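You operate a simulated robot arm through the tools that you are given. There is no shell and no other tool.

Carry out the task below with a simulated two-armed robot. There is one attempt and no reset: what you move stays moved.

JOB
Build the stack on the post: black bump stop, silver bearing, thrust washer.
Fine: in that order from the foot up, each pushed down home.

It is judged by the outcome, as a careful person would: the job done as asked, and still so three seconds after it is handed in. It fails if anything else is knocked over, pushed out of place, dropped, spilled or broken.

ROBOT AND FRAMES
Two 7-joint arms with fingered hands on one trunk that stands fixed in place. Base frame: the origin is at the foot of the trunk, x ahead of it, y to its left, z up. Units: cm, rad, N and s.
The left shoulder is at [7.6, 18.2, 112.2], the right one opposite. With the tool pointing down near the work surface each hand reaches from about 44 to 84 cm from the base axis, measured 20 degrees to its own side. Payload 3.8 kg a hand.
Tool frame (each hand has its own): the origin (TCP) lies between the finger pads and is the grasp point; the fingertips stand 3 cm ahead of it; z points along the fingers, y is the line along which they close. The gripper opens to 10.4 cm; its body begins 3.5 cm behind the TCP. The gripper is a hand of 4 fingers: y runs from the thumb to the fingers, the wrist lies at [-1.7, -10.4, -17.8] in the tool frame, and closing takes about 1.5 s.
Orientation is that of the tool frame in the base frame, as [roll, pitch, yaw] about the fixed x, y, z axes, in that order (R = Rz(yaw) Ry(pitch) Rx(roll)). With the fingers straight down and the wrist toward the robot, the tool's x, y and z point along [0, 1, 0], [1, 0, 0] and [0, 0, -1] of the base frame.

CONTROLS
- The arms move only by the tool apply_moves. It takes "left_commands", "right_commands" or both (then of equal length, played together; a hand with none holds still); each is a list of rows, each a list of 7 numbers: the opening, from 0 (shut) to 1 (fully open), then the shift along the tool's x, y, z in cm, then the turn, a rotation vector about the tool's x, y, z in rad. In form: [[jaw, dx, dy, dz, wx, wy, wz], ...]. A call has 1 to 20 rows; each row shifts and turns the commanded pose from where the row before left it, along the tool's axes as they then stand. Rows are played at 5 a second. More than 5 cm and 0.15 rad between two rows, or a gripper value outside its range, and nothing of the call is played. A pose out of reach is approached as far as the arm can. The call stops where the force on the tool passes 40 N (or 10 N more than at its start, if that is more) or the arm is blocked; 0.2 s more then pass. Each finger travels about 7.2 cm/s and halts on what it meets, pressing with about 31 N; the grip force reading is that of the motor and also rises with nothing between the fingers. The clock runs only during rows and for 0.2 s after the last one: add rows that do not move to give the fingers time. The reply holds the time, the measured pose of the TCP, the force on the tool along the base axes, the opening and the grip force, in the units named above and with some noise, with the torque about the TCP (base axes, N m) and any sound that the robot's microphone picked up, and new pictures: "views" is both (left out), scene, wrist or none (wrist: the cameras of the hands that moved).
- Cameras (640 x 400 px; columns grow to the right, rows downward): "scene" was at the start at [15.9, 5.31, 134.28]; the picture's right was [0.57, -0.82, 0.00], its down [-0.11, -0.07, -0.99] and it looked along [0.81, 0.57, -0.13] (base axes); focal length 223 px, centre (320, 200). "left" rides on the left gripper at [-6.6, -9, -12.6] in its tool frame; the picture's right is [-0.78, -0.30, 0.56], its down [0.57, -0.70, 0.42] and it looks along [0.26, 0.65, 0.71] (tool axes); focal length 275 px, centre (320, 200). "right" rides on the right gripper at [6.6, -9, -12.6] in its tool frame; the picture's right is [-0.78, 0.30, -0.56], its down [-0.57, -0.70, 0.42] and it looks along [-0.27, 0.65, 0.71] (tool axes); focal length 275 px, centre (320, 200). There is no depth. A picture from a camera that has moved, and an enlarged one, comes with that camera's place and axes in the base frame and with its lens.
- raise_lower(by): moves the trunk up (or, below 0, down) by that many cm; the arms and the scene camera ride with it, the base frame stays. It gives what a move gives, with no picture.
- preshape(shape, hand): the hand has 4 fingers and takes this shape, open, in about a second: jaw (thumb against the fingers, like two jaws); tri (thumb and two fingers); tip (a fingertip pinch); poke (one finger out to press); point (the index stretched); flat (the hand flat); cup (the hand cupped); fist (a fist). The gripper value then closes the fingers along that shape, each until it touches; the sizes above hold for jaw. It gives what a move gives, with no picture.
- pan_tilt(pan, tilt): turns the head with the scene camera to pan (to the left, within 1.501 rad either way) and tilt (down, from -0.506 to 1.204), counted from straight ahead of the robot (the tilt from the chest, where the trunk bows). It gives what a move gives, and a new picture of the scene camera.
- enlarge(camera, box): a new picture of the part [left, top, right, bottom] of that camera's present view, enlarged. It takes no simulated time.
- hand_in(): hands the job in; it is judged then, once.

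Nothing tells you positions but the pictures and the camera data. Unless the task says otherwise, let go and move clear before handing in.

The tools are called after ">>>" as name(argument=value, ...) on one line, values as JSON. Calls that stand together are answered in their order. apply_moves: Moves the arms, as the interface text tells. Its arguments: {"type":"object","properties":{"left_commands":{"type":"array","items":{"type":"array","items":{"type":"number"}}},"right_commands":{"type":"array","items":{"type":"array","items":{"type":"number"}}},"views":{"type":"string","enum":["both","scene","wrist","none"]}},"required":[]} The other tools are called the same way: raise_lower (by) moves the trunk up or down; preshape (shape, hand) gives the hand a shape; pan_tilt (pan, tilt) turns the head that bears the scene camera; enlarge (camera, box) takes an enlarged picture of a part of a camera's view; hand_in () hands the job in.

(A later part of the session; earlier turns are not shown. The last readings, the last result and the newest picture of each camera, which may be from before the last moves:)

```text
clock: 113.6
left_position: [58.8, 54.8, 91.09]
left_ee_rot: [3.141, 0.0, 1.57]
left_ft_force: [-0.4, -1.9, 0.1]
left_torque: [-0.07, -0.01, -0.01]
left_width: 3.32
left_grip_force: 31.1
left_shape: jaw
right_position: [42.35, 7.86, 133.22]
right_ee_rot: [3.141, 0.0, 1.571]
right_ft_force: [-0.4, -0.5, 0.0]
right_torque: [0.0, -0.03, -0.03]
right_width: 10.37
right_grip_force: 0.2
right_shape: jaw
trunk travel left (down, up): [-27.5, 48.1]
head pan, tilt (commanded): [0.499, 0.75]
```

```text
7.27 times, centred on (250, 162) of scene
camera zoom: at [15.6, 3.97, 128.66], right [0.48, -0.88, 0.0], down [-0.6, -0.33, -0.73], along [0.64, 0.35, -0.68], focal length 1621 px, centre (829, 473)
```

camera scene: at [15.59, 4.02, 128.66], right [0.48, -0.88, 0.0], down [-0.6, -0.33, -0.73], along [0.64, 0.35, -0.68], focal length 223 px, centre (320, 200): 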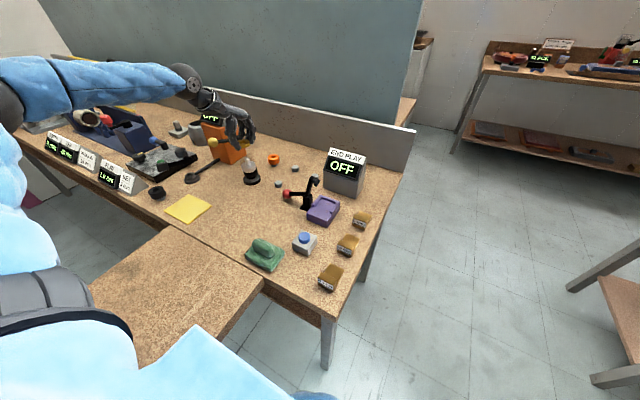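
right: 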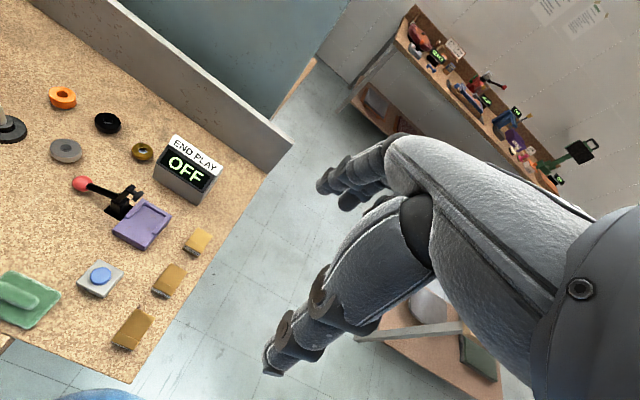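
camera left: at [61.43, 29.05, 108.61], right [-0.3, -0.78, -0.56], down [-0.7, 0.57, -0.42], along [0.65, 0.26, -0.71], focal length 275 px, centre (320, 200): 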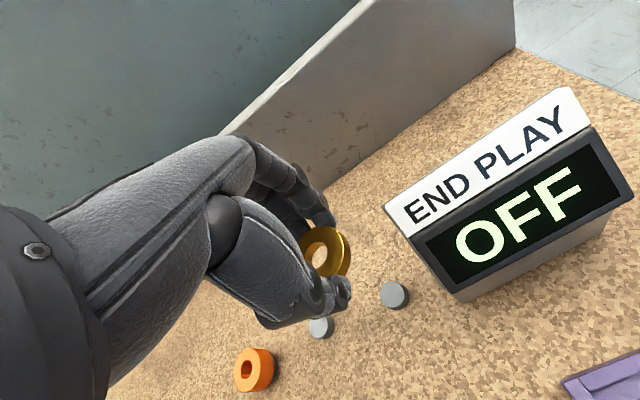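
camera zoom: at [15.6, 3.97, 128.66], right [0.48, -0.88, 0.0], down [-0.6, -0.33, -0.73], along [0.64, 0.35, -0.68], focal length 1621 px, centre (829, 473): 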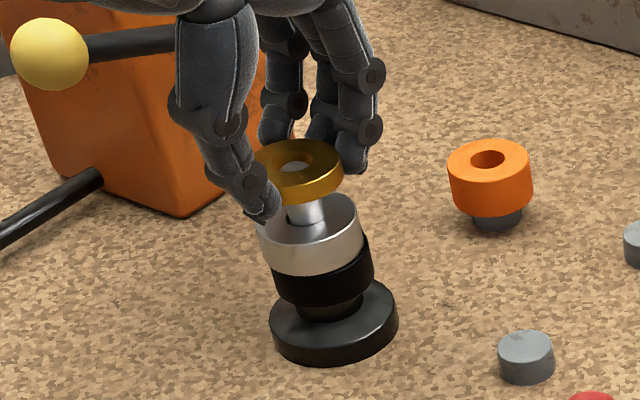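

The tip has entered the bore (no vertical force), with a slight y side load. I'll shift another 0.8 mm in −y and continue down.

>>> apply_moves(left_commands=[[0.3, -0.08, 0.02, 0, 0, 0, 0], [0.3, 0, 0, 0.2, 0, 0, 0], [0.3, 0, 0, 0.2, 0, 0, 0], [0.3, 0, 0, 0.2, 0, 0, 0], [0.3, 0, 0, 0, 0, 0, 0]], views="none")

>>> enlarge(camera="left", box=[290, 205, 410, 315])

>>> enlarge(camera="scene", box=[234, 135, 266, 190])

```text
clock: 114.8
left_position: [58.92, 54.66, 90.35]
left_ee_rot: [3.141, 0.001, 1.571]
left_ft_force: [-1.9, 1.3, -0.1]
left_torque: [0.0, 0.04, -0.02]
left_width: 3.27
left_grip_force: 31.0
left_shape: jaw
right_position: [42.36, 7.9, 133.27]
right_ee_rot: [-3.141, -0.001, 1.571]
right_ft_force: [-0.2, 0.0, -0.8]
right_torque: [0.03, -0.01, 0.0]
right_width: 10.35
right_grip_force: 0.1
right_shape: jaw
trunk travel left (down, up): [-27.5, 48.1]
head pan, tilt (commanded): [0.499, 0.75]
```

```text
3.64 times, centred on (350, 260) of left
camera zoom: at [49.83, 47.98, 102.91], right [-0.3, -0.78, -0.56], down [-0.7, 0.57, -0.42], along [0.65, 0.26, -0.71], focal length 1001 px, centre (211, -18)
```

zoom: 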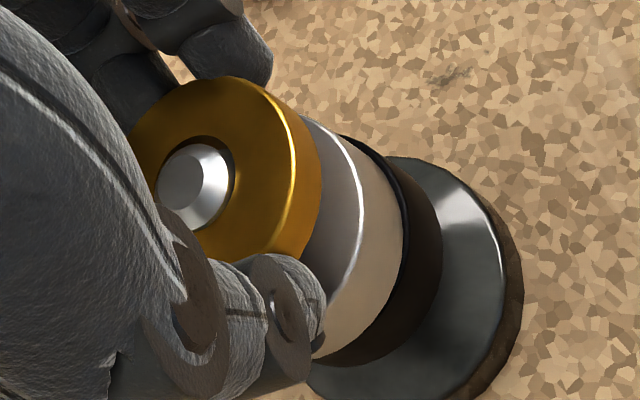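

```text
7.27 times, centred on (250, 162) of scene
camera zoom: at [15.58, 4.01, 128.66], right [0.48, -0.88, 0.0], down [-0.6, -0.33, -0.73], along [0.64, 0.35, -0.68], focal length 1621 px, centre (829, 473)
```

zoom: 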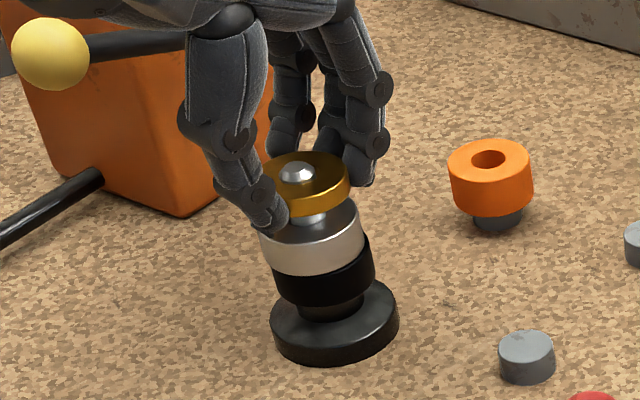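

The washer is on the post below its tip. My fingertips would touch the bearing before it's fully home, so I'll ease the side load and release here, letting it drop the last 1.5 cm along the post, then push it home from above.

>>> apply_moves(left_commands=[[0.3, 0.03, -0.05, 0, 0, 0, 0], [0.45, 0, 0, 0, 0, 0, 0], [0.6, 0, 0, 0, 0, 0, 0], [0.65, 0, 0, 0, 0, 0, 0], [0.65, 0, 0, 0, 0, 0, 0]], views="none")

>>> enlarge(camera="left", box=[290, 205, 410, 315])

>>> enlarge(camera="scene", box=[234, 135, 266, 190])

```text
clock: 116.0
left_position: [58.93, 54.54, 90.44]
left_ee_rot: [-3.141, 0.001, 1.572]
left_ft_force: [0.1, 0.1, -0.4]
left_torque: [0.02, 0.0, -0.02]
left_width: 6.73
left_grip_force: 0.0
left_shape: jaw
right_position: [42.29, 7.98, 133.07]
right_ee_rot: [3.141, 0.001, 1.573]
right_ft_force: [-0.1, -0.3, -0.6]
right_torque: [0.0, 0.04, 0.03]
right_width: 10.36
right_grip_force: 0.0
right_shape: jaw
trunk travel left (down, up): [-27.5, 48.1]
head pan, tilt (commanded): [0.499, 0.75]
```

```text
3.64 times, centred on (350, 260) of left
camera zoom: at [49.8, 47.95, 102.95], right [-0.3, -0.78, -0.56], down [-0.7, 0.57, -0.42], along [0.65, 0.26, -0.71], focal length 1001 px, centre (211, -18)
```

zoom: 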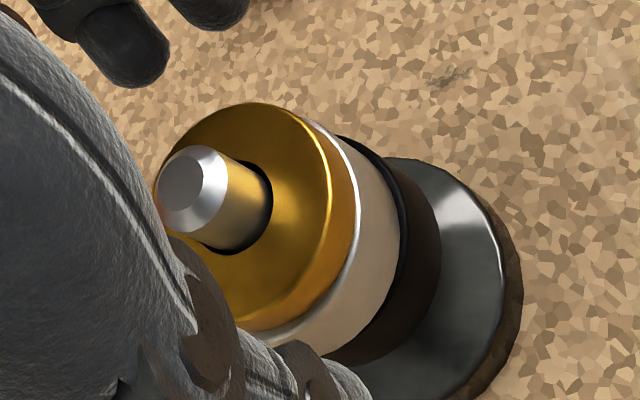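

```text
7.27 times, centred on (250, 162) of scene
camera zoom: at [15.6, 3.98, 128.66], right [0.48, -0.88, 0.0], down [-0.6, -0.33, -0.73], along [0.64, 0.35, -0.68], focal length 1621 px, centre (829, 473)
```

zoom: 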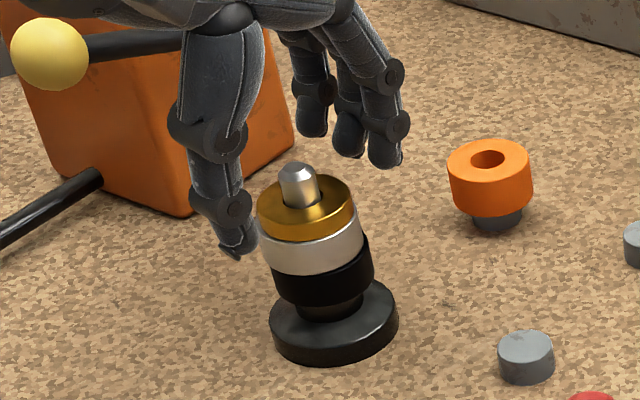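

The thrust washer has dropped onto the bearing, so the stack is in order. I'll rise, narrow the fingers around the post, and press the stack down gently to be sure everything is home.

>>> apply_moves(left_commands=[[0.65, 0, 0, -1.5, 0, 0, 0], [0.65, 0, 0, -2, 0, 0, 0], [0.6, 0, 0, -2, 0, 0, 0], [0.4, 0, 0, 0, 0.06, 0, 0], [0.24, 0, 0, 0, 0.06, 0, 0], [0.24, 0, 0, 0, 0, 0, 0], [0.24, 0, 0, 0, 0, 0, 0], [0.24, 0, 0, 0, 0, 0, 0]], views="none")

>>> enlarge(camera="left", box=[260, 180, 420, 330])

>>> enlarge(camera="scene", box=[230, 125, 270, 190])

```text
clock: 117.8
left_position: [58.97, 54.49, 95.83]
left_ee_rot: [-3.021, 0.0, 1.571]
left_ft_force: [-0.2, -0.2, -0.4]
left_torque: [-0.05, -0.01, 0.0]
left_width: 2.52
left_grip_force: 0.0
left_shape: jaw
right_position: [42.33, 7.94, 133.11]
right_ee_rot: [-3.141, 0.0, 1.571]
right_ft_force: [0.0, -0.3, -0.2]
right_torque: [-0.01, -0.03, -0.03]
right_width: 10.38
right_grip_force: 0.2
right_shape: jaw
trunk travel left (down, up): [-27.5, 48.1]
head pan, tilt (commanded): [0.499, 0.75]
```

```text
2.67 times, centred on (340, 255) of left
camera zoom: at [51.36, 48.04, 109.46], right [-0.36, -0.78, -0.52], down [-0.75, 0.57, -0.34], along [0.56, 0.26, -0.79], focal length 734 px, centre (267, 53)
```

zoom: 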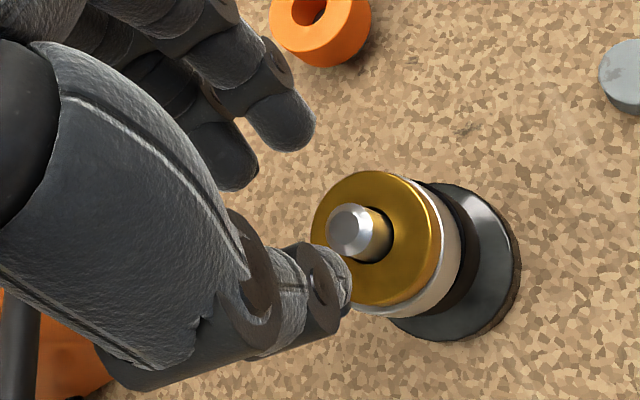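

```text
6.15 times, centred on (250, 158) of scene
camera zoom: at [15.6, 3.99, 128.66], right [0.48, -0.88, 0.0], down [-0.6, -0.33, -0.73], along [0.64, 0.35, -0.68], focal length 1372 px, centre (751, 462)
```

zoom: 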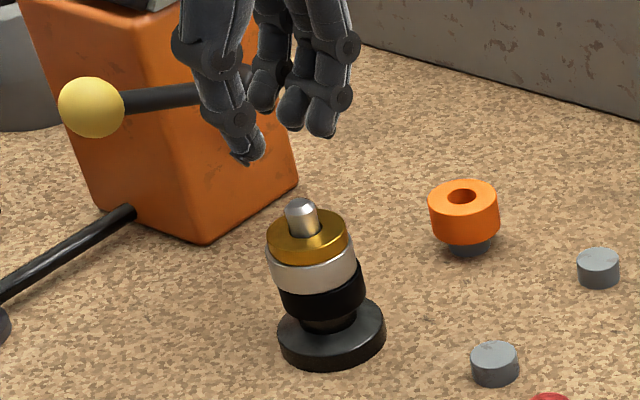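

The stack looks flush. To press safely I'll narrow the fingers a bit more, centre them on the post (+0.6 cm in x), and look before going down around it.

>>> apply_moves(left_commands=[[0.18, 0, 0.6, -0.07, 0, 0, 0], [0.18, 0, 0, 0, 0, 0, 0], [0.18, 0, 0.18, 1.5, 0, 0, 0], [0.18, 0, 0, 0, 0, 0, 0]], views="none")

>>> enlarge(camera="left", box=[260, 180, 420, 330])

>>> enlarge(camera="scene", box=[230, 125, 270, 190])

```text
clock: 118.8
left_position: [59.42, 54.56, 94.44]
left_ee_rot: [-3.021, 0.0, 1.571]
left_ft_force: [0.0, 0.7, 0.2]
left_torque: [0.02, -0.02, 0.01]
left_width: 1.88
left_grip_force: 0.0
left_shape: jaw
right_position: [42.37, 7.93, 133.09]
right_ee_rot: [3.14, -0.002, 1.571]
right_ft_force: [-0.5, 0.8, -0.5]
right_torque: [0.0, 0.02, 0.01]
right_width: 10.38
right_grip_force: 0.1
right_shape: jaw
trunk travel left (down, up): [-27.5, 48.1]
head pan, tilt (commanded): [0.499, 0.75]
```

```text
2.67 times, centred on (340, 255) of left
camera zoom: at [51.91, 48.06, 107.88], right [-0.36, -0.78, -0.52], down [-0.75, 0.57, -0.34], along [0.56, 0.26, -0.79], focal length 734 px, centre (267, 53)
```

zoom: 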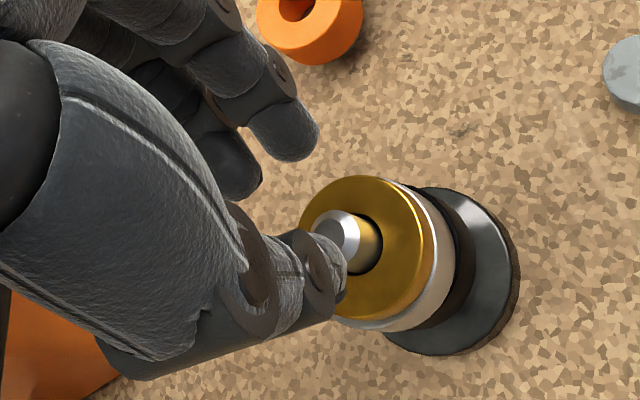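

```text
6.15 times, centred on (250, 158) of scene
camera zoom: at [15.57, 3.96, 128.66], right [0.48, -0.88, 0.0], down [-0.6, -0.33, -0.73], along [0.64, 0.35, -0.68], focal length 1372 px, centre (751, 462)
```

zoom: 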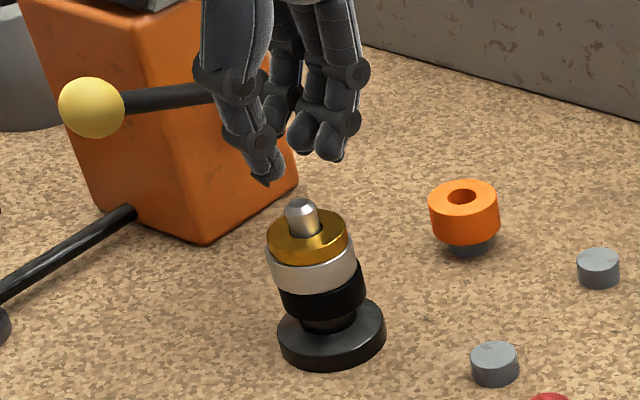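

>>> apply_moves(left_commands=[[0.15, 0, 0.27, -0.03, 0, 0, 0], [0.15, 0, 0.12, 1.0, 0, 0, 0], [0.15, 0, 0.12, 1.0, 0, 0, 0], [0.15, 0, 0, 0, 0, 0, 0]], views="none")

>>> enlarge(camera="left", box=[260, 180, 420, 330])

>>> enlarge(camera="scene", box=[234, 135, 266, 190])

```text
clock: 119.8
left_position: [59.8, 54.61, 92.52]
left_ee_rot: [-3.019, 0.0, 1.572]
left_ft_force: [-0.8, -0.5, -0.3]
left_torque: [0.01, 0.02, -0.02]
left_width: 1.56
left_grip_force: 0.0
left_shape: jaw
right_position: [42.37, 8.02, 133.2]
right_ee_rot: [-3.142, -0.001, 1.573]
right_ft_force: [0.8, -0.2, 0.0]
right_torque: [0.01, -0.02, -0.01]
right_width: 10.4
right_grip_force: 0.0
right_shape: jaw
trunk travel left (down, up): [-27.5, 48.1]
head pan, tilt (commanded): [0.499, 0.75]
```

```text
2.67 times, centred on (340, 255) of left
camera zoom: at [52.19, 47.98, 106.0], right [-0.36, -0.78, -0.52], down [-0.75, 0.57, -0.34], along [0.56, 0.26, -0.79], focal length 734 px, centre (267, 53)
```

zoom: 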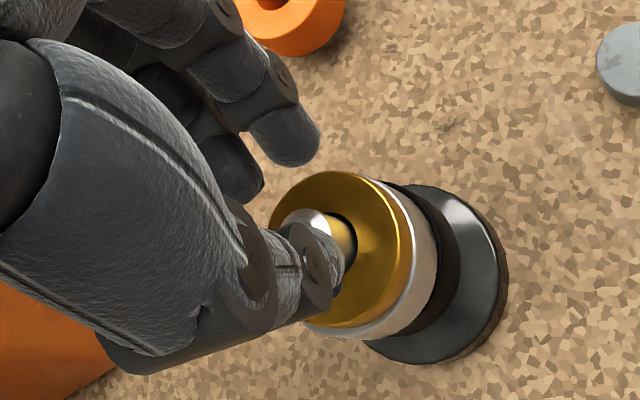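

```text
7.27 times, centred on (250, 162) of scene
camera zoom: at [15.59, 3.98, 128.66], right [0.48, -0.88, 0.0], down [-0.6, -0.33, -0.73], along [0.64, 0.35, -0.68], focal length 1621 px, centre (829, 473)
```

zoom: 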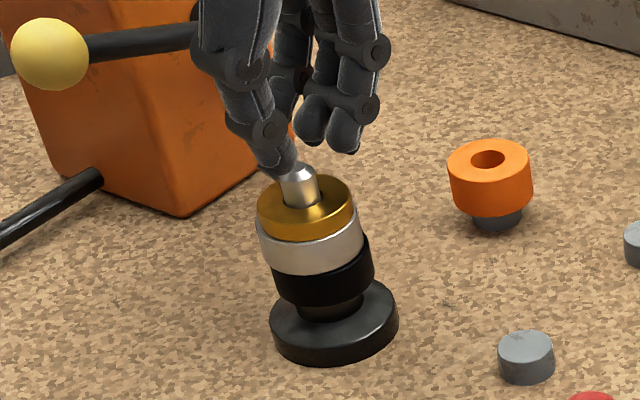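

The fingertips straddle the post with clearance. I'll descend slowly, watching for side force.

>>> apply_moves(left_commands=[[0.15, 0, 0.04, 0.3, 0, 0, 0], [0.15, 0, 0.04, 0.3, 0, 0, 0], [0.15, 0, 0.04, 0.3, 0, 0, 0], [0.15, 0, 0, 0, 0, 0, 0]], views="none")

>>> enlarge(camera="left", box=[260, 180, 420, 330])

>>> enlarge(camera="scene", box=[234, 135, 266, 190])

```text
clock: 120.8
left_position: [59.71, 54.61, 91.49]
left_ee_rot: [-3.021, 0.0, 1.57]
left_ft_force: [0.3, -0.6, 0.7]
left_torque: [0.01, 0.03, -0.02]
left_width: 1.6
left_grip_force: 0.0
left_shape: jaw
right_position: [42.36, 8.07, 133.27]
right_ee_rot: [3.141, 0.0, 1.571]
right_ft_force: [0.5, 0.6, 0.0]
right_torque: [0.0, 0.02, -0.01]
right_width: 10.36
right_grip_force: 0.0
right_shape: jaw
trunk travel left (down, up): [-27.5, 48.1]
head pan, tilt (commanded): [0.499, 0.75]
```

```text
2.67 times, centred on (340, 255) of left
camera zoom: at [52.16, 48.04, 105.03], right [-0.36, -0.78, -0.52], down [-0.75, 0.57, -0.34], along [0.56, 0.26, -0.79], focal length 734 px, centre (267, 53)
```

zoom: 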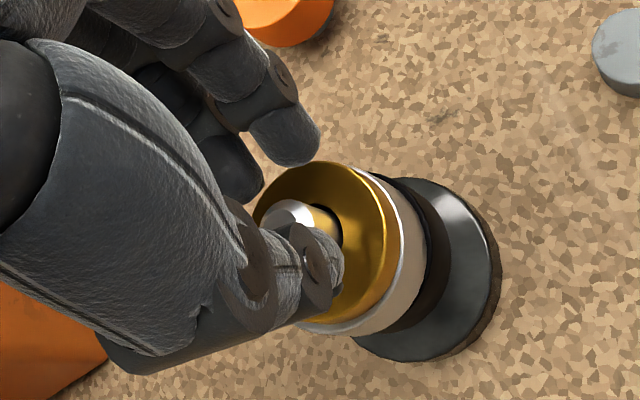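

```text
7.27 times, centred on (250, 162) of scene
camera zoom: at [15.6, 3.98, 128.66], right [0.48, -0.88, 0.0], down [-0.6, -0.33, -0.73], along [0.64, 0.35, -0.68], focal length 1621 px, centre (829, 473)
```

zoom: 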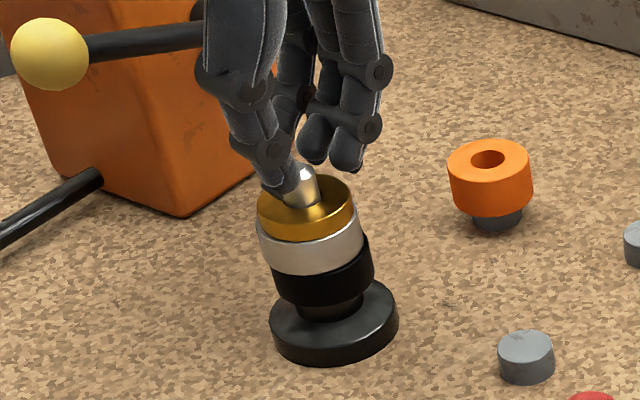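

>>> apply_moves(left_commands=[[0.15, 0, 0.02, 0.2, 0, 0, 0], [0.15, 0, 0.02, 0.2, 0, 0, 0], [0.15, 0, 0.02, 0.2, 0, 0, 0], [0.15, 0, 0, 0, 0, 0, 0]], views="none")

>>> enlarge(camera="scene", box=[238, 150, 266, 190])

```text
clock: 121.8
left_position: [59.57, 54.54, 90.77]
left_ee_rot: [-3.019, -0.001, 1.571]
left_ft_force: [-2.2, -0.2, 1.8]
left_torque: [0.02, 0.05, 0.0]
left_width: 1.6
left_grip_force: 0.1
left_shape: jaw
right_position: [42.31, 7.93, 133.19]
right_ee_rot: [3.141, 0.0, 1.57]
right_ft_force: [0.1, 0.4, 0.5]
right_torque: [0.01, 0.01, 0.05]
right_width: 10.37
right_grip_force: 0.1
right_shape: jaw
trunk travel left (down, up): [-27.5, 48.1]
head pan, tilt (commanded): [0.499, 0.75]
```

```text
10.00 times, centred on (252, 170) of scene
camera zoom: at [15.57, 3.96, 128.66], right [0.48, -0.88, 0.0], down [-0.6, -0.33, -0.73], along [0.64, 0.35, -0.68], focal length 2229 px, centre (1000, 500)
```

zoom: 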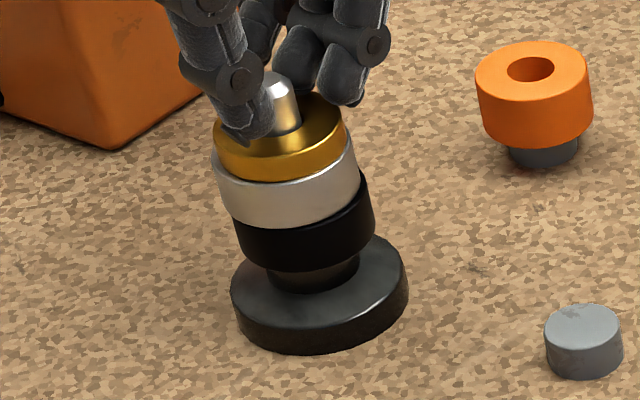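

The thumb lightly touches the post's side, so I'll shift back 1 mm and press down a touch more.

>>> apply_moves(left_commands=[[0.17, 0, -0.1, 0.01, 0, 0, 0], [0.17, 0, 0.02, 0.15, 0, 0, 0], [0.17, 0, 0.02, 0.15, 0, 0, 0], [0.17, 0, 0, 0, 0, 0, 0]], views="none")

>>> enlarge(camera="scene", box=[238, 150, 266, 190])

```text
clock: 122.8
left_position: [59.67, 54.58, 90.81]
left_ee_rot: [-3.023, 0.001, 1.571]
left_ft_force: [-0.3, 0.8, 4.7]
left_torque: [0.05, -0.02, 0.03]
left_width: 1.8
left_grip_force: 0.0
left_shape: jaw
right_position: [42.32, 7.98, 133.34]
right_ee_rot: [3.142, 0.0, 1.57]
right_ft_force: [0.5, 0.4, 0.2]
right_torque: [-0.03, 0.04, -0.03]
right_width: 10.37
right_grip_force: 0.1
right_shape: jaw
trunk travel left (down, up): [-27.5, 48.1]
head pan, tilt (commanded): [0.499, 0.75]
```

```text
10.00 times, centred on (252, 170) of scene
camera zoom: at [15.56, 3.95, 128.67], right [0.48, -0.88, 0.0], down [-0.6, -0.33, -0.73], along [0.64, 0.35, -0.68], focal length 2229 px, centre (1000, 500)
```

zoom: 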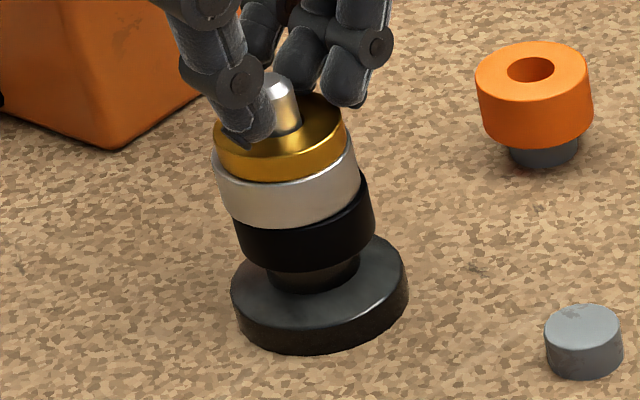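

A clean vertical press of about 5 N. I'll press slightly firmer to about 10 N, then lift straight off.

>>> apply_moves(left_commands=[[0.17, 0, 0.01, 0.12, 0, 0, 0], [0.17, 0, 0.01, 0.1, 0, 0, 0], [0.17, 0, 0, 0, 0, 0, 0]], views="none")

>>> enlarge(camera="scene", box=[238, 150, 266, 190])

```text
clock: 123.6
left_position: [59.64, 54.54, 90.6]
left_ee_rot: [-3.025, 0.0, 1.569]
left_ft_force: [2.6, 0.2, 9.1]
left_torque: [0.11, -0.09, -0.02]
left_width: 1.82
left_grip_force: 0.1
left_shape: jaw
right_position: [42.23, 7.7, 133.2]
right_ee_rot: [-3.141, 0.0, 1.57]
right_ft_force: [0.8, -0.8, -0.3]
right_torque: [-0.02, 0.03, -0.02]
right_width: 10.35
right_grip_force: 0.0
right_shape: jaw
trunk travel left (down, up): [-27.5, 48.1]
head pan, tilt (commanded): [0.499, 0.75]
```

```text
10.00 times, centred on (252, 170) of scene
camera zoom: at [15.53, 3.9, 128.68], right [0.48, -0.88, 0.0], down [-0.6, -0.33, -0.73], along [0.64, 0.35, -0.68], focal length 2229 px, centre (1000, 500)
```

zoom: 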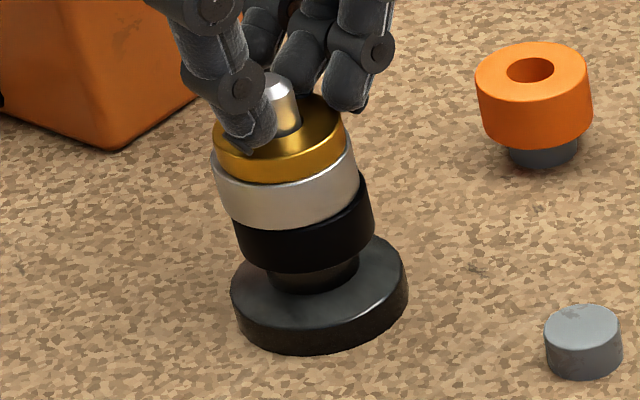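

The stack holds firm at 9 N, so everything is home. I'll lift straight off and move the hand clear.

>>> apply_moves(left_commands=[[0.22, 0, -0.04, -0.3, 0, 0, 0], [0.25, 0, -0.12, -1.0, 0, 0, 0], [0.28, 0, -0.18, -1.5, 0, 0, 0], [0.3, 0, -0.24, -2, 0, 0, 0], [0.3, 0, -0.24, -2, -0.06, 0, 0], [0.3, 0, 0, -2.5, -0.06, 0, 0], [0.5, -0.5, -2.5, -2.5, 0, 0, 0], [0.7, -0.5, -3, -2.5, 0, 0, 0], [0.8, -0.5, -3, -2.5, 0, 0, 0], [0.8, 0, -3, -2.5, 0, 0, 0], [0.8, 0, 0, 0, 0, 0, 0]], views="both")

>>> enlarge(camera="scene", box=[236, 148, 268, 190])

>>> enlarge(camera="scene", box=[230, 130, 380, 240])

```text
clock: 126.0
left_position: [48.59, 52.93, 109.95]
left_ee_rot: [-3.141, -0.001, 1.571]
left_ft_force: [0.2, -0.4, -1.0]
left_torque: [-0.01, 0.0, -0.01]
left_width: 8.32
left_grip_force: 0.0
left_shape: jaw
right_position: [42.36, 7.86, 133.23]
right_ee_rot: [3.141, 0.001, 1.57]
right_ft_force: [-1.0, 0.5, 0.7]
right_torque: [-0.01, 0.05, 0.0]
right_width: 10.37
right_grip_force: 0.2
right_shape: jaw
trunk travel left (down, up): [-27.5, 48.1]
head pan, tilt (commanded): [0.499, 0.75]
camera scene: at [15.64, 3.98, 128.65], right [0.48, -0.88, 0.0], down [-0.6, -0.33, -0.73], along [0.64, 0.35, -0.68], focal length 223 px, centre (320, 200)
camera left: at [39.47, 46.43, 122.49], right [-0.3, -0.78, -0.56], down [-0.7, 0.57, -0.42], along [0.65, 0.26, -0.71], focal length 275 px, centre (320, 200)
```

scene: 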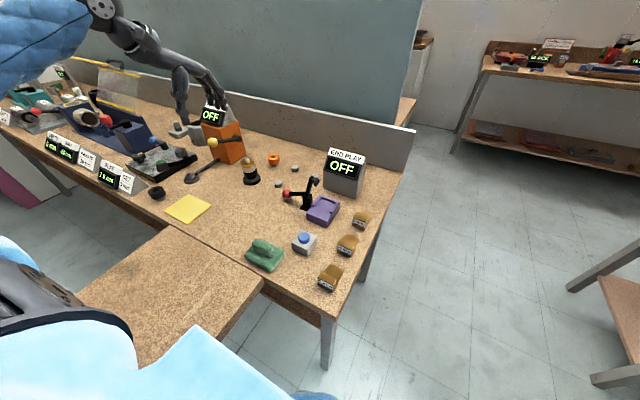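
left: 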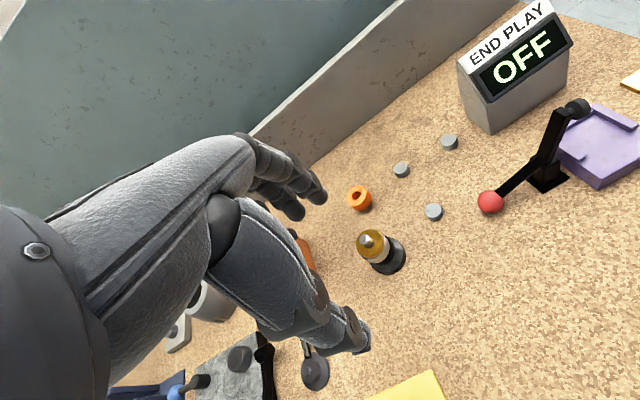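

```text
9.52 times, centred on (252, 169) of scene
camera zoom: at [15.64, 3.98, 128.65], right [0.48, -0.88, 0.0], down [-0.6, -0.33, -0.73], along [0.64, 0.35, -0.68], focal length 2123 px, centre (968, 495)
```

zoom: 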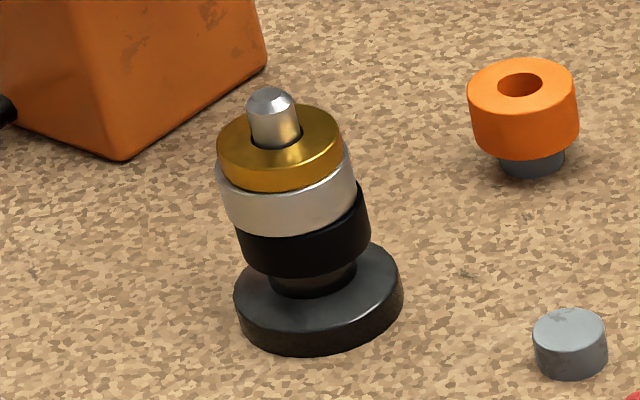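

```text
3.64 times, centred on (305, 185) of scene
camera zoom: at [15.64, 3.98, 128.65], right [0.48, -0.88, 0.0], down [-0.6, -0.33, -0.73], along [0.64, 0.35, -0.68], focal length 810 px, centre (374, 254)
```

zoom: 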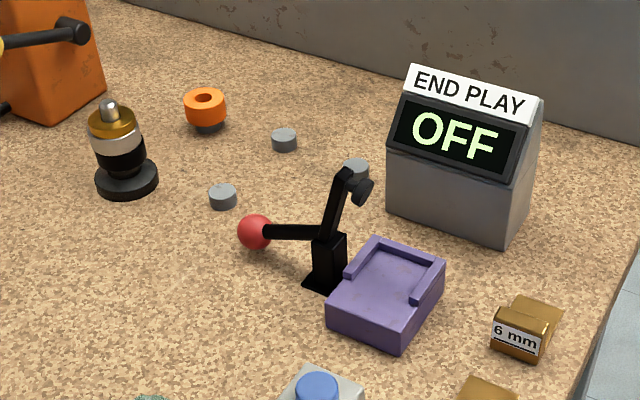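

The stack stands and nothing else moved, but before handing in I want to double-check that the part I used really is the bump stop. The black and silver rings had identical grip widths, while the orange ring and the dark ring by the yellow pad look like a matching pair. I'll measure all of them closely.

>>> enlarge(camera="scene", box=[242, 152, 262, 182])

>>> enlarge(camera="scene", box=[264, 150, 284, 170])

>>> enlarge(camera="scene", box=[146, 182, 170, 204])

>>> enlarge(camera="left", box=[345, 220, 415, 280])

```text
13.33 times, centred on (252, 167) of scene
camera zoom: at [15.64, 3.98, 128.65], right [0.48, -0.88, 0.0], down [-0.6, -0.33, -0.73], along [0.64, 0.35, -0.68], focal length 2972 px, centre (1227, 640)
```

zoom: 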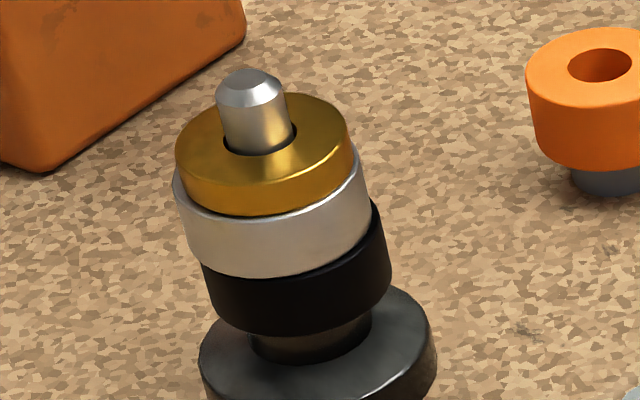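

```text
16.00 times, centred on (274, 160) of scene
camera zoom: at [15.64, 3.98, 128.65], right [0.48, -0.88, 0.0], down [-0.6, -0.33, -0.73], along [0.64, 0.35, -0.68], focal length 3566 px, centre (1056, 840)
```

zoom: 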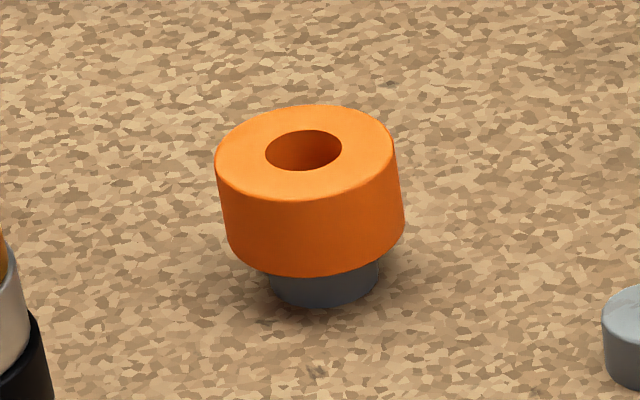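

```text
16.00 times, centred on (158, 193) of scene
camera zoom: at [15.64, 3.98, 128.65], right [0.48, -0.88, 0.0], down [-0.6, -0.33, -0.73], along [0.64, 0.35, -0.68], focal length 3566 px, centre (2912, 312)
```

zoom: 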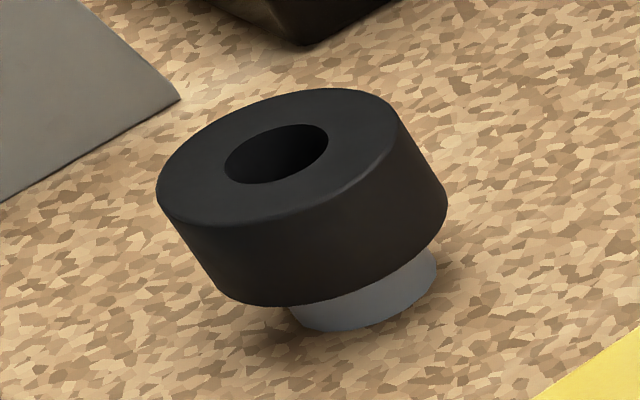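

```text
6.67 times, centred on (380, 250) of left
camera zoom: at [39.47, 46.43, 122.49], right [-0.3, -0.78, -0.56], down [-0.7, 0.57, -0.42], along [0.65, 0.26, -0.71], focal length 1835 px, centre (-80, -133)
```

zoom: 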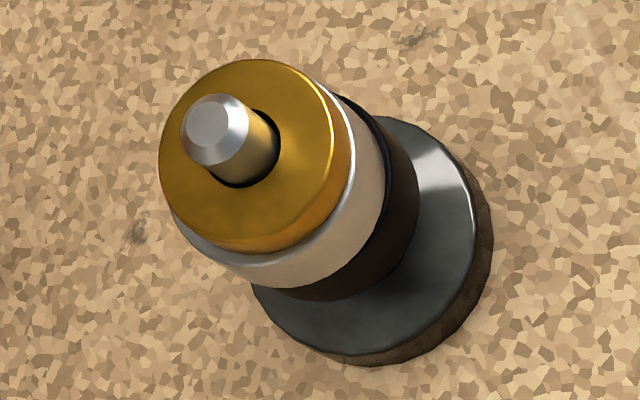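

Careful measurement changes my view. Black and silver are the same size (about 4.5 cm across, 1.8 cm high), so the black ring is a black *bearing*. Orange and the dark ring by the yellow pad match each other (about 4.1 cm across, 2.1 cm high), so the dark one is the **black bump stop** and orange is its lookalike. I need to rebuild: first lift the silver bearing with the washer on top off together and park them on the silver ring's riser.

>>> apply_moves(left_commands=[[0.7, 0.4, 2.5, 2.5, 0, 0, 0], [0.68, 0.4, 2.5, 2.5, 0, 0, 0], [0.68, 0.4, 2.6, 2.5, 0, 0, 0], [0.68, 0.45, 2.6, 2.5, 0, 0, 0], [0.68, 0, 0, 2.5, 0, 0, 0], [0.68, 0, 0, 0, 0, 0, 0], [0.68, 0, 0, 0, 0, 0, 0]], views="none")

>>> enlarge(camera="left", box=[270, 190, 430, 340])

>>> enlarge(camera="scene", box=[230, 125, 275, 190])

```text
clock: 127.6
left_position: [58.32, 54.65, 97.47]
left_ee_rot: [-3.14, 0.001, 1.572]
left_ft_force: [0.4, -0.5, -0.1]
left_torque: [0.0, -0.03, 0.02]
left_width: 7.11
left_grip_force: 0.1
left_shape: jaw
right_position: [42.35, 7.86, 133.15]
right_ee_rot: [3.141, 0.002, 1.57]
right_ft_force: [-0.8, 0.9, -0.3]
right_torque: [-0.06, 0.0, 0.01]
right_width: 10.39
right_grip_force: 0.1
right_shape: jaw
trunk travel left (down, up): [-27.5, 48.1]
head pan, tilt (commanded): [0.499, 0.75]
```

```text
2.67 times, centred on (350, 265) of left
camera zoom: at [49.24, 48.11, 109.98], right [-0.3, -0.78, -0.56], down [-0.7, 0.57, -0.42], along [0.65, 0.26, -0.71], focal length 734 px, centre (240, 27)
```

zoom: 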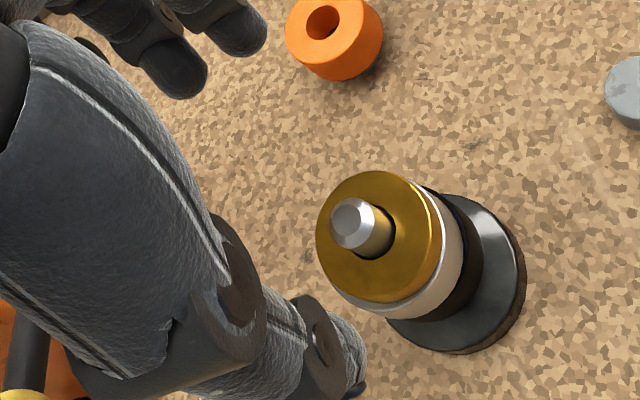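

```text
6.15 times, centred on (252, 158) of scene
camera zoom: at [15.6, 4.0, 128.66], right [0.48, -0.88, 0.0], down [-0.6, -0.33, -0.73], along [0.64, 0.35, -0.68], focal length 1372 px, centre (735, 462)
```

zoom: 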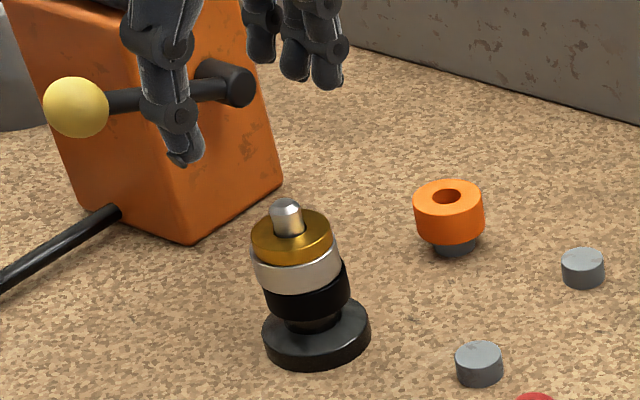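

The post is 0.4 cm further in +x than the hand's centre. I'll correct that and lower around the silver bearing to its grip height.

>>> apply_moves(left_commands=[[0.68, 0.0, 0.42, 0, 0, 0, 0], [0.68, 0, 0, 2.5, 0, 0, 0], [0.68, 0, 0, 2.5, 0, 0, 0], [0.68, 0, 0, 2.0, 0, 0, 0], [0.68, 0, 0, 1.5, 0, 0, 0], [0.68, 0, 0, 0.8, 0, 0, 0], [0.68, 0, 0, 0, 0, 0, 0]], views="none")

>>> enlarge(camera="left", box=[270, 190, 430, 340])

>>> enlarge(camera="scene", box=[230, 135, 275, 190])

```text
clock: 129.2
left_position: [58.8, 54.86, 87.97]
left_ee_rot: [3.141, 0.0, 1.571]
left_ft_force: [-0.5, 0.2, 0.4]
left_torque: [0.0, 0.0, 0.03]
left_width: 7.09
left_grip_force: 0.1
left_shape: jaw
right_position: [42.35, 7.88, 133.09]
right_ee_rot: [-3.141, 0.001, 1.571]
right_ft_force: [-0.2, 0.5, -0.1]
right_torque: [-0.01, 0.01, -0.01]
right_width: 10.36
right_grip_force: 0.0
right_shape: jaw
trunk travel left (down, up): [-27.5, 48.1]
head pan, tilt (commanded): [0.499, 0.75]
```

```text
2.67 times, centred on (350, 265) of left
camera zoom: at [49.76, 48.27, 100.42], right [-0.3, -0.78, -0.56], down [-0.7, 0.57, -0.42], along [0.65, 0.26, -0.71], focal length 734 px, centre (240, 27)
```

zoom: 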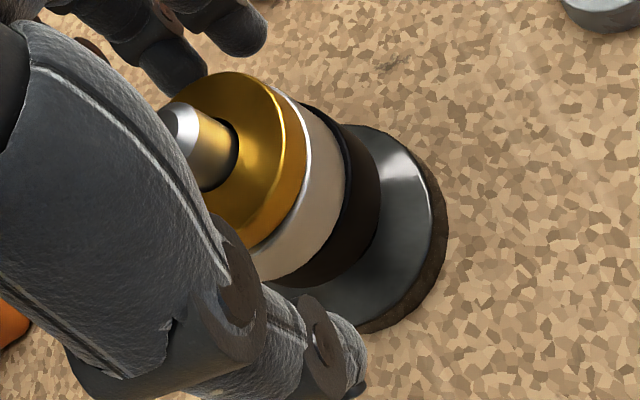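

```text
7.27 times, centred on (252, 162) of scene
camera zoom: at [15.6, 3.98, 128.66], right [0.48, -0.88, 0.0], down [-0.6, -0.33, -0.73], along [0.64, 0.35, -0.68], focal length 1621 px, centre (811, 473)
```

zoom: 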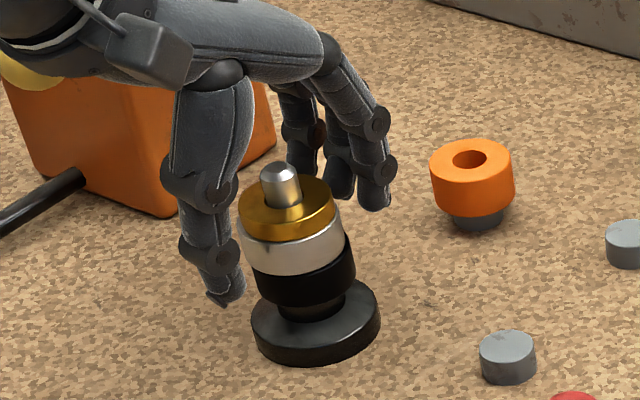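

To avoid catching the black ring below, I'll raise 0.4 cm and then close on the silver bearing only.

>>> apply_moves(left_commands=[[0.68, 0, 0, -0.4, 0, 0, 0], [0.55, 0, 0, 0, 0, 0, 0], [0.45, 0, 0, 0, 0, 0, 0], [0.35, 0, 0, 0, 0, 0, 0], [0.3, 0, 0, 0, 0, 0, 0], [0.3, 0, 0, 0, 0, 0, 0], [0.3, 0, 0, 0, 0, 0, 0]], views="none")

>>> enlarge(camera="left", box=[270, 190, 430, 340])

>>> enlarge(camera="scene", box=[230, 135, 275, 190])

```text
clock: 130.8
left_position: [58.79, 54.76, 88.23]
left_ee_rot: [-3.14, 0.0, 1.571]
left_ft_force: [-0.7, -1.1, 0.1]
left_torque: [-0.04, 0.04, 0.0]
left_width: 3.73
left_grip_force: 31.1
left_shape: jaw
right_position: [42.37, 7.96, 133.17]
right_ee_rot: [-3.141, 0.002, 1.572]
right_ft_force: [0.7, -0.6, -0.3]
right_torque: [0.01, -0.02, 0.0]
right_width: 10.38
right_grip_force: 0.0
right_shape: jaw
trunk travel left (down, up): [-27.5, 48.1]
head pan, tilt (commanded): [0.499, 0.75]
```

```text
2.67 times, centred on (350, 265) of left
camera zoom: at [49.7, 48.23, 100.78], right [-0.3, -0.78, -0.56], down [-0.7, 0.57, -0.42], along [0.65, 0.26, -0.71], focal length 734 px, centre (240, 27)
```

zoom: 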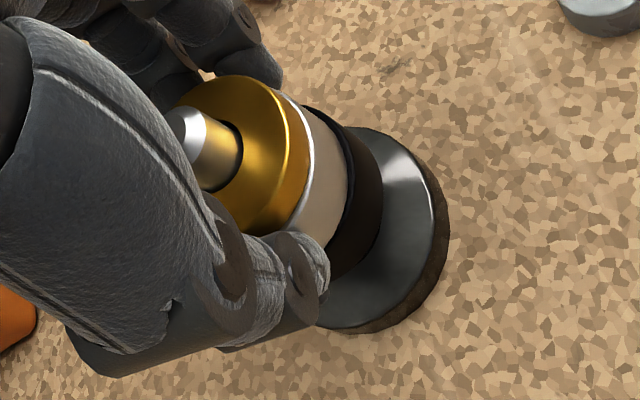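

```text
7.27 times, centred on (252, 162) of scene
camera zoom: at [15.59, 3.97, 128.66], right [0.48, -0.88, 0.0], down [-0.6, -0.33, -0.73], along [0.64, 0.35, -0.68], focal length 1621 px, centre (811, 473)
```

zoom: 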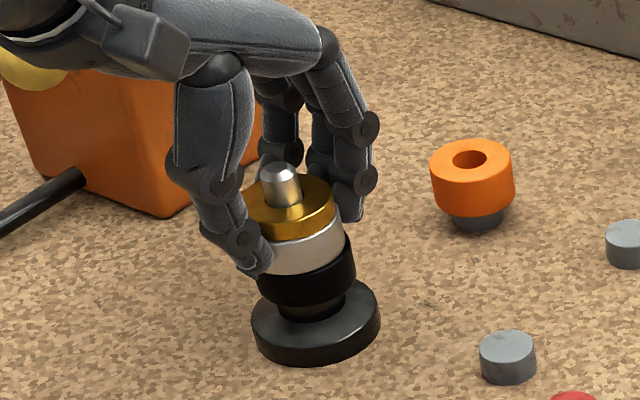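

The silver bearing is gripped (3.73 cm, 31 N) with the washer sitting on top. I'll lift slowly and check that only these two come up.

>>> apply_moves(left_commands=[[0.3, 0, 0, -0.3, 0, 0, 0], [0.3, 0, 0, -0.5, 0, 0, 0], [0.3, 0, 0, -0.7, 0, 0, 0], [0.3, 0, 0, 0, 0, 0, 0]], views="none")

>>> enlarge(camera="scene", box=[234, 140, 270, 190])

>>> enlarge(camera="left", box=[290, 200, 410, 315])

```text
clock: 131.8
left_position: [58.91, 54.69, 89.78]
left_ee_rot: [-3.141, 0.0, 1.568]
left_ft_force: [-1.7, -0.7, -2.6]
left_torque: [0.0, 0.06, 0.01]
left_width: 3.73
left_grip_force: 30.9
left_shape: jaw
right_position: [42.42, 8.04, 133.19]
right_ee_rot: [-3.141, 0.0, 1.569]
right_ft_force: [0.1, 0.4, 1.2]
right_torque: [0.01, 0.02, 0.0]
right_width: 10.37
right_grip_force: 0.1
right_shape: jaw
trunk travel left (down, up): [-27.5, 48.1]
head pan, tilt (commanded): [0.499, 0.75]
```

```text
8.00 times, centred on (252, 165) of scene
camera zoom: at [15.59, 4.0, 128.66], right [0.48, -0.88, 0.0], down [-0.6, -0.33, -0.73], along [0.64, 0.35, -0.68], focal length 1783 px, centre (864, 480)
```

zoom: 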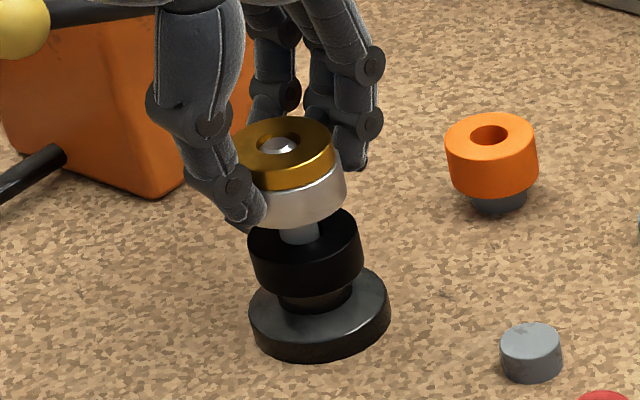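

```text
3.48 times, centred on (350, 258) of left
camera zoom: at [49.79, 48.15, 102.43], right [-0.3, -0.78, -0.56], down [-0.7, 0.57, -0.42], along [0.65, 0.26, -0.71], focal length 958 px, centre (216, 0)
```

zoom: 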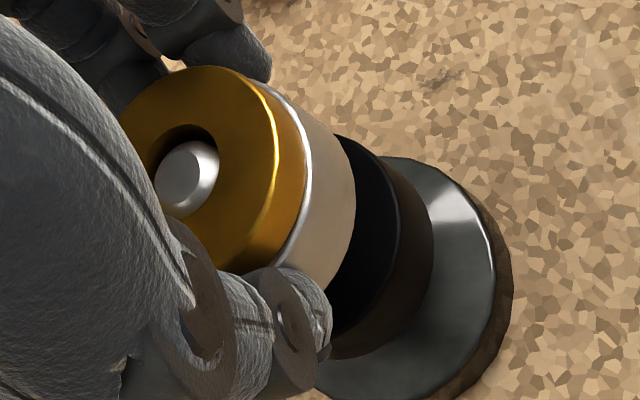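

Bearing and washer come up together and the black ring stays. I'll raise smoothly to clear the post.

>>> apply_moves(left_commands=[[0.3, 0, -0.04, -0.6, 0, 0, 0], [0.3, 0, 0, -0.9, 0, 0, 0], [0.3, 0, 0, -1.2, 0, 0, 0], [0.3, 0, 0, -1.4, 0, 0, 0], [0.3, 0, 0, -1.4, 0, 0, 0], [0.3, 0, 0, -1.0, 0, 0, 0], [0.3, 0, 0, -0.5, 0, 0, 0], [0.3, 0, 0, 0, 0, 0, 0]], views="none")

>>> enlarge(camera="scene", box=[230, 120, 290, 195])

>>> enlarge(camera="left", box=[290, 200, 410, 315])

```text
clock: 133.6
left_position: [58.99, 54.83, 96.63]
left_ee_rot: [-3.141, 0.0, 1.572]
left_ft_force: [0.2, 0.3, -1.7]
left_torque: [-0.01, 0.01, 0.01]
left_width: 3.73
left_grip_force: 30.6
left_shape: jaw
right_position: [42.51, 7.81, 133.04]
right_ee_rot: [3.141, 0.001, 1.571]
right_ft_force: [0.7, 0.8, -0.5]
right_torque: [0.02, 0.02, -0.01]
right_width: 10.39
right_grip_force: 0.1
right_shape: jaw
trunk travel left (down, up): [-27.5, 48.1]
head pan, tilt (commanded): [0.499, 0.75]
```

```text
5.33 times, centred on (260, 158) of scene
camera zoom: at [15.62, 4.0, 128.65], right [0.48, -0.88, 0.0], down [-0.6, -0.33, -0.73], along [0.64, 0.35, -0.68], focal length 1189 px, centre (640, 427)
```

zoom: 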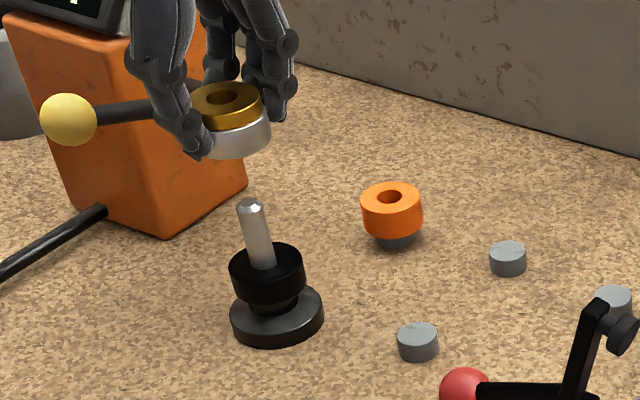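

```text
3.48 times, centred on (350, 258) of left
camera zoom: at [49.84, 48.22, 109.29], right [-0.3, -0.78, -0.56], down [-0.7, 0.57, -0.42], along [0.65, 0.26, -0.71], focal length 958 px, centre (216, 0)
```

zoom: 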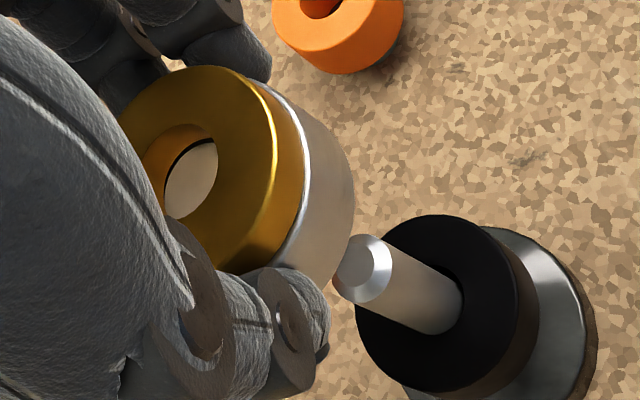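

Clear of the post, with the washer riding steadily on the bearing. I'll carry them smoothly over to the silver ring's riser.

>>> apply_moves(left_commands=[[0.3, -1.0, 0.2, 0, 0, 0, 0], [0.3, -1.8, 0.35, 0, 0, 0, 0], [0.3, -2.2, 0.4, 0, 0, 0, 0], [0.3, -2.2, 0.4, 0, 0, 0, 0], [0.3, -1.8, 0.35, 0, 0, 0, 0], [0.3, -1.0, 0.2, 0, 0, 0, 0], [0.3, 0, 0, 0, 0, 0, 0], [0.3, 0, 0, 1.5, 0, 0, 0], [0.3, 0, 0, 2.0, 0, 0, 0], [0.3, 0, 0, 1.5, 0, 0, 0], [0.3, 0, 0, 0, 0, 0, 0]], views="none")

>>> enlarge(camera="left", box=[270, 190, 430, 340])

>>> enlarge(camera="scene", box=[255, 135, 300, 195])

```text
clock: 136.0
left_position: [60.82, 44.74, 91.88]
left_ee_rot: [-3.141, -0.002, 1.57]
left_ft_force: [-0.4, 0.0, -2.2]
left_torque: [0.01, 0.01, 0.02]
left_width: 3.7
left_grip_force: 31.0
left_shape: jaw
right_position: [42.41, 7.91, 133.17]
right_ee_rot: [-3.14, 0.0, 1.571]
right_ft_force: [0.1, -0.8, 0.0]
right_torque: [-0.06, -0.01, 0.01]
right_width: 10.37
right_grip_force: 0.1
right_shape: jaw
trunk travel left (down, up): [-27.5, 48.1]
head pan, tilt (commanded): [0.499, 0.75]
```

```text
2.67 times, centred on (350, 265) of left
camera zoom: at [51.74, 38.12, 104.43], right [-0.3, -0.78, -0.56], down [-0.7, 0.57, -0.42], along [0.65, 0.26, -0.71], focal length 734 px, centre (240, 27)
```

zoom: 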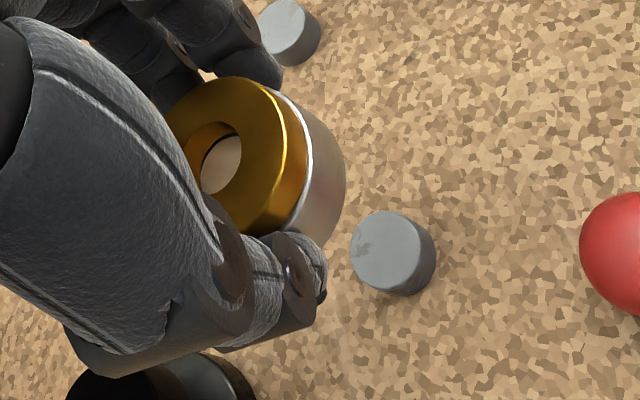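

```text
6.67 times, centred on (278, 165) of scene
camera zoom: at [15.61, 3.99, 128.66], right [0.48, -0.88, 0.0], down [-0.6, -0.33, -0.73], along [0.64, 0.35, -0.68], focal length 1486 px, centre (603, 433)
```

zoom: 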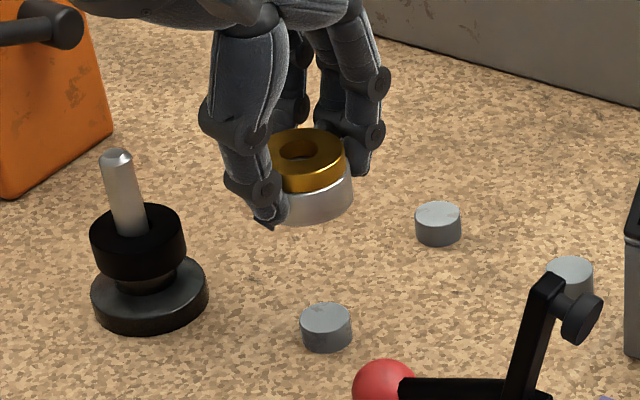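

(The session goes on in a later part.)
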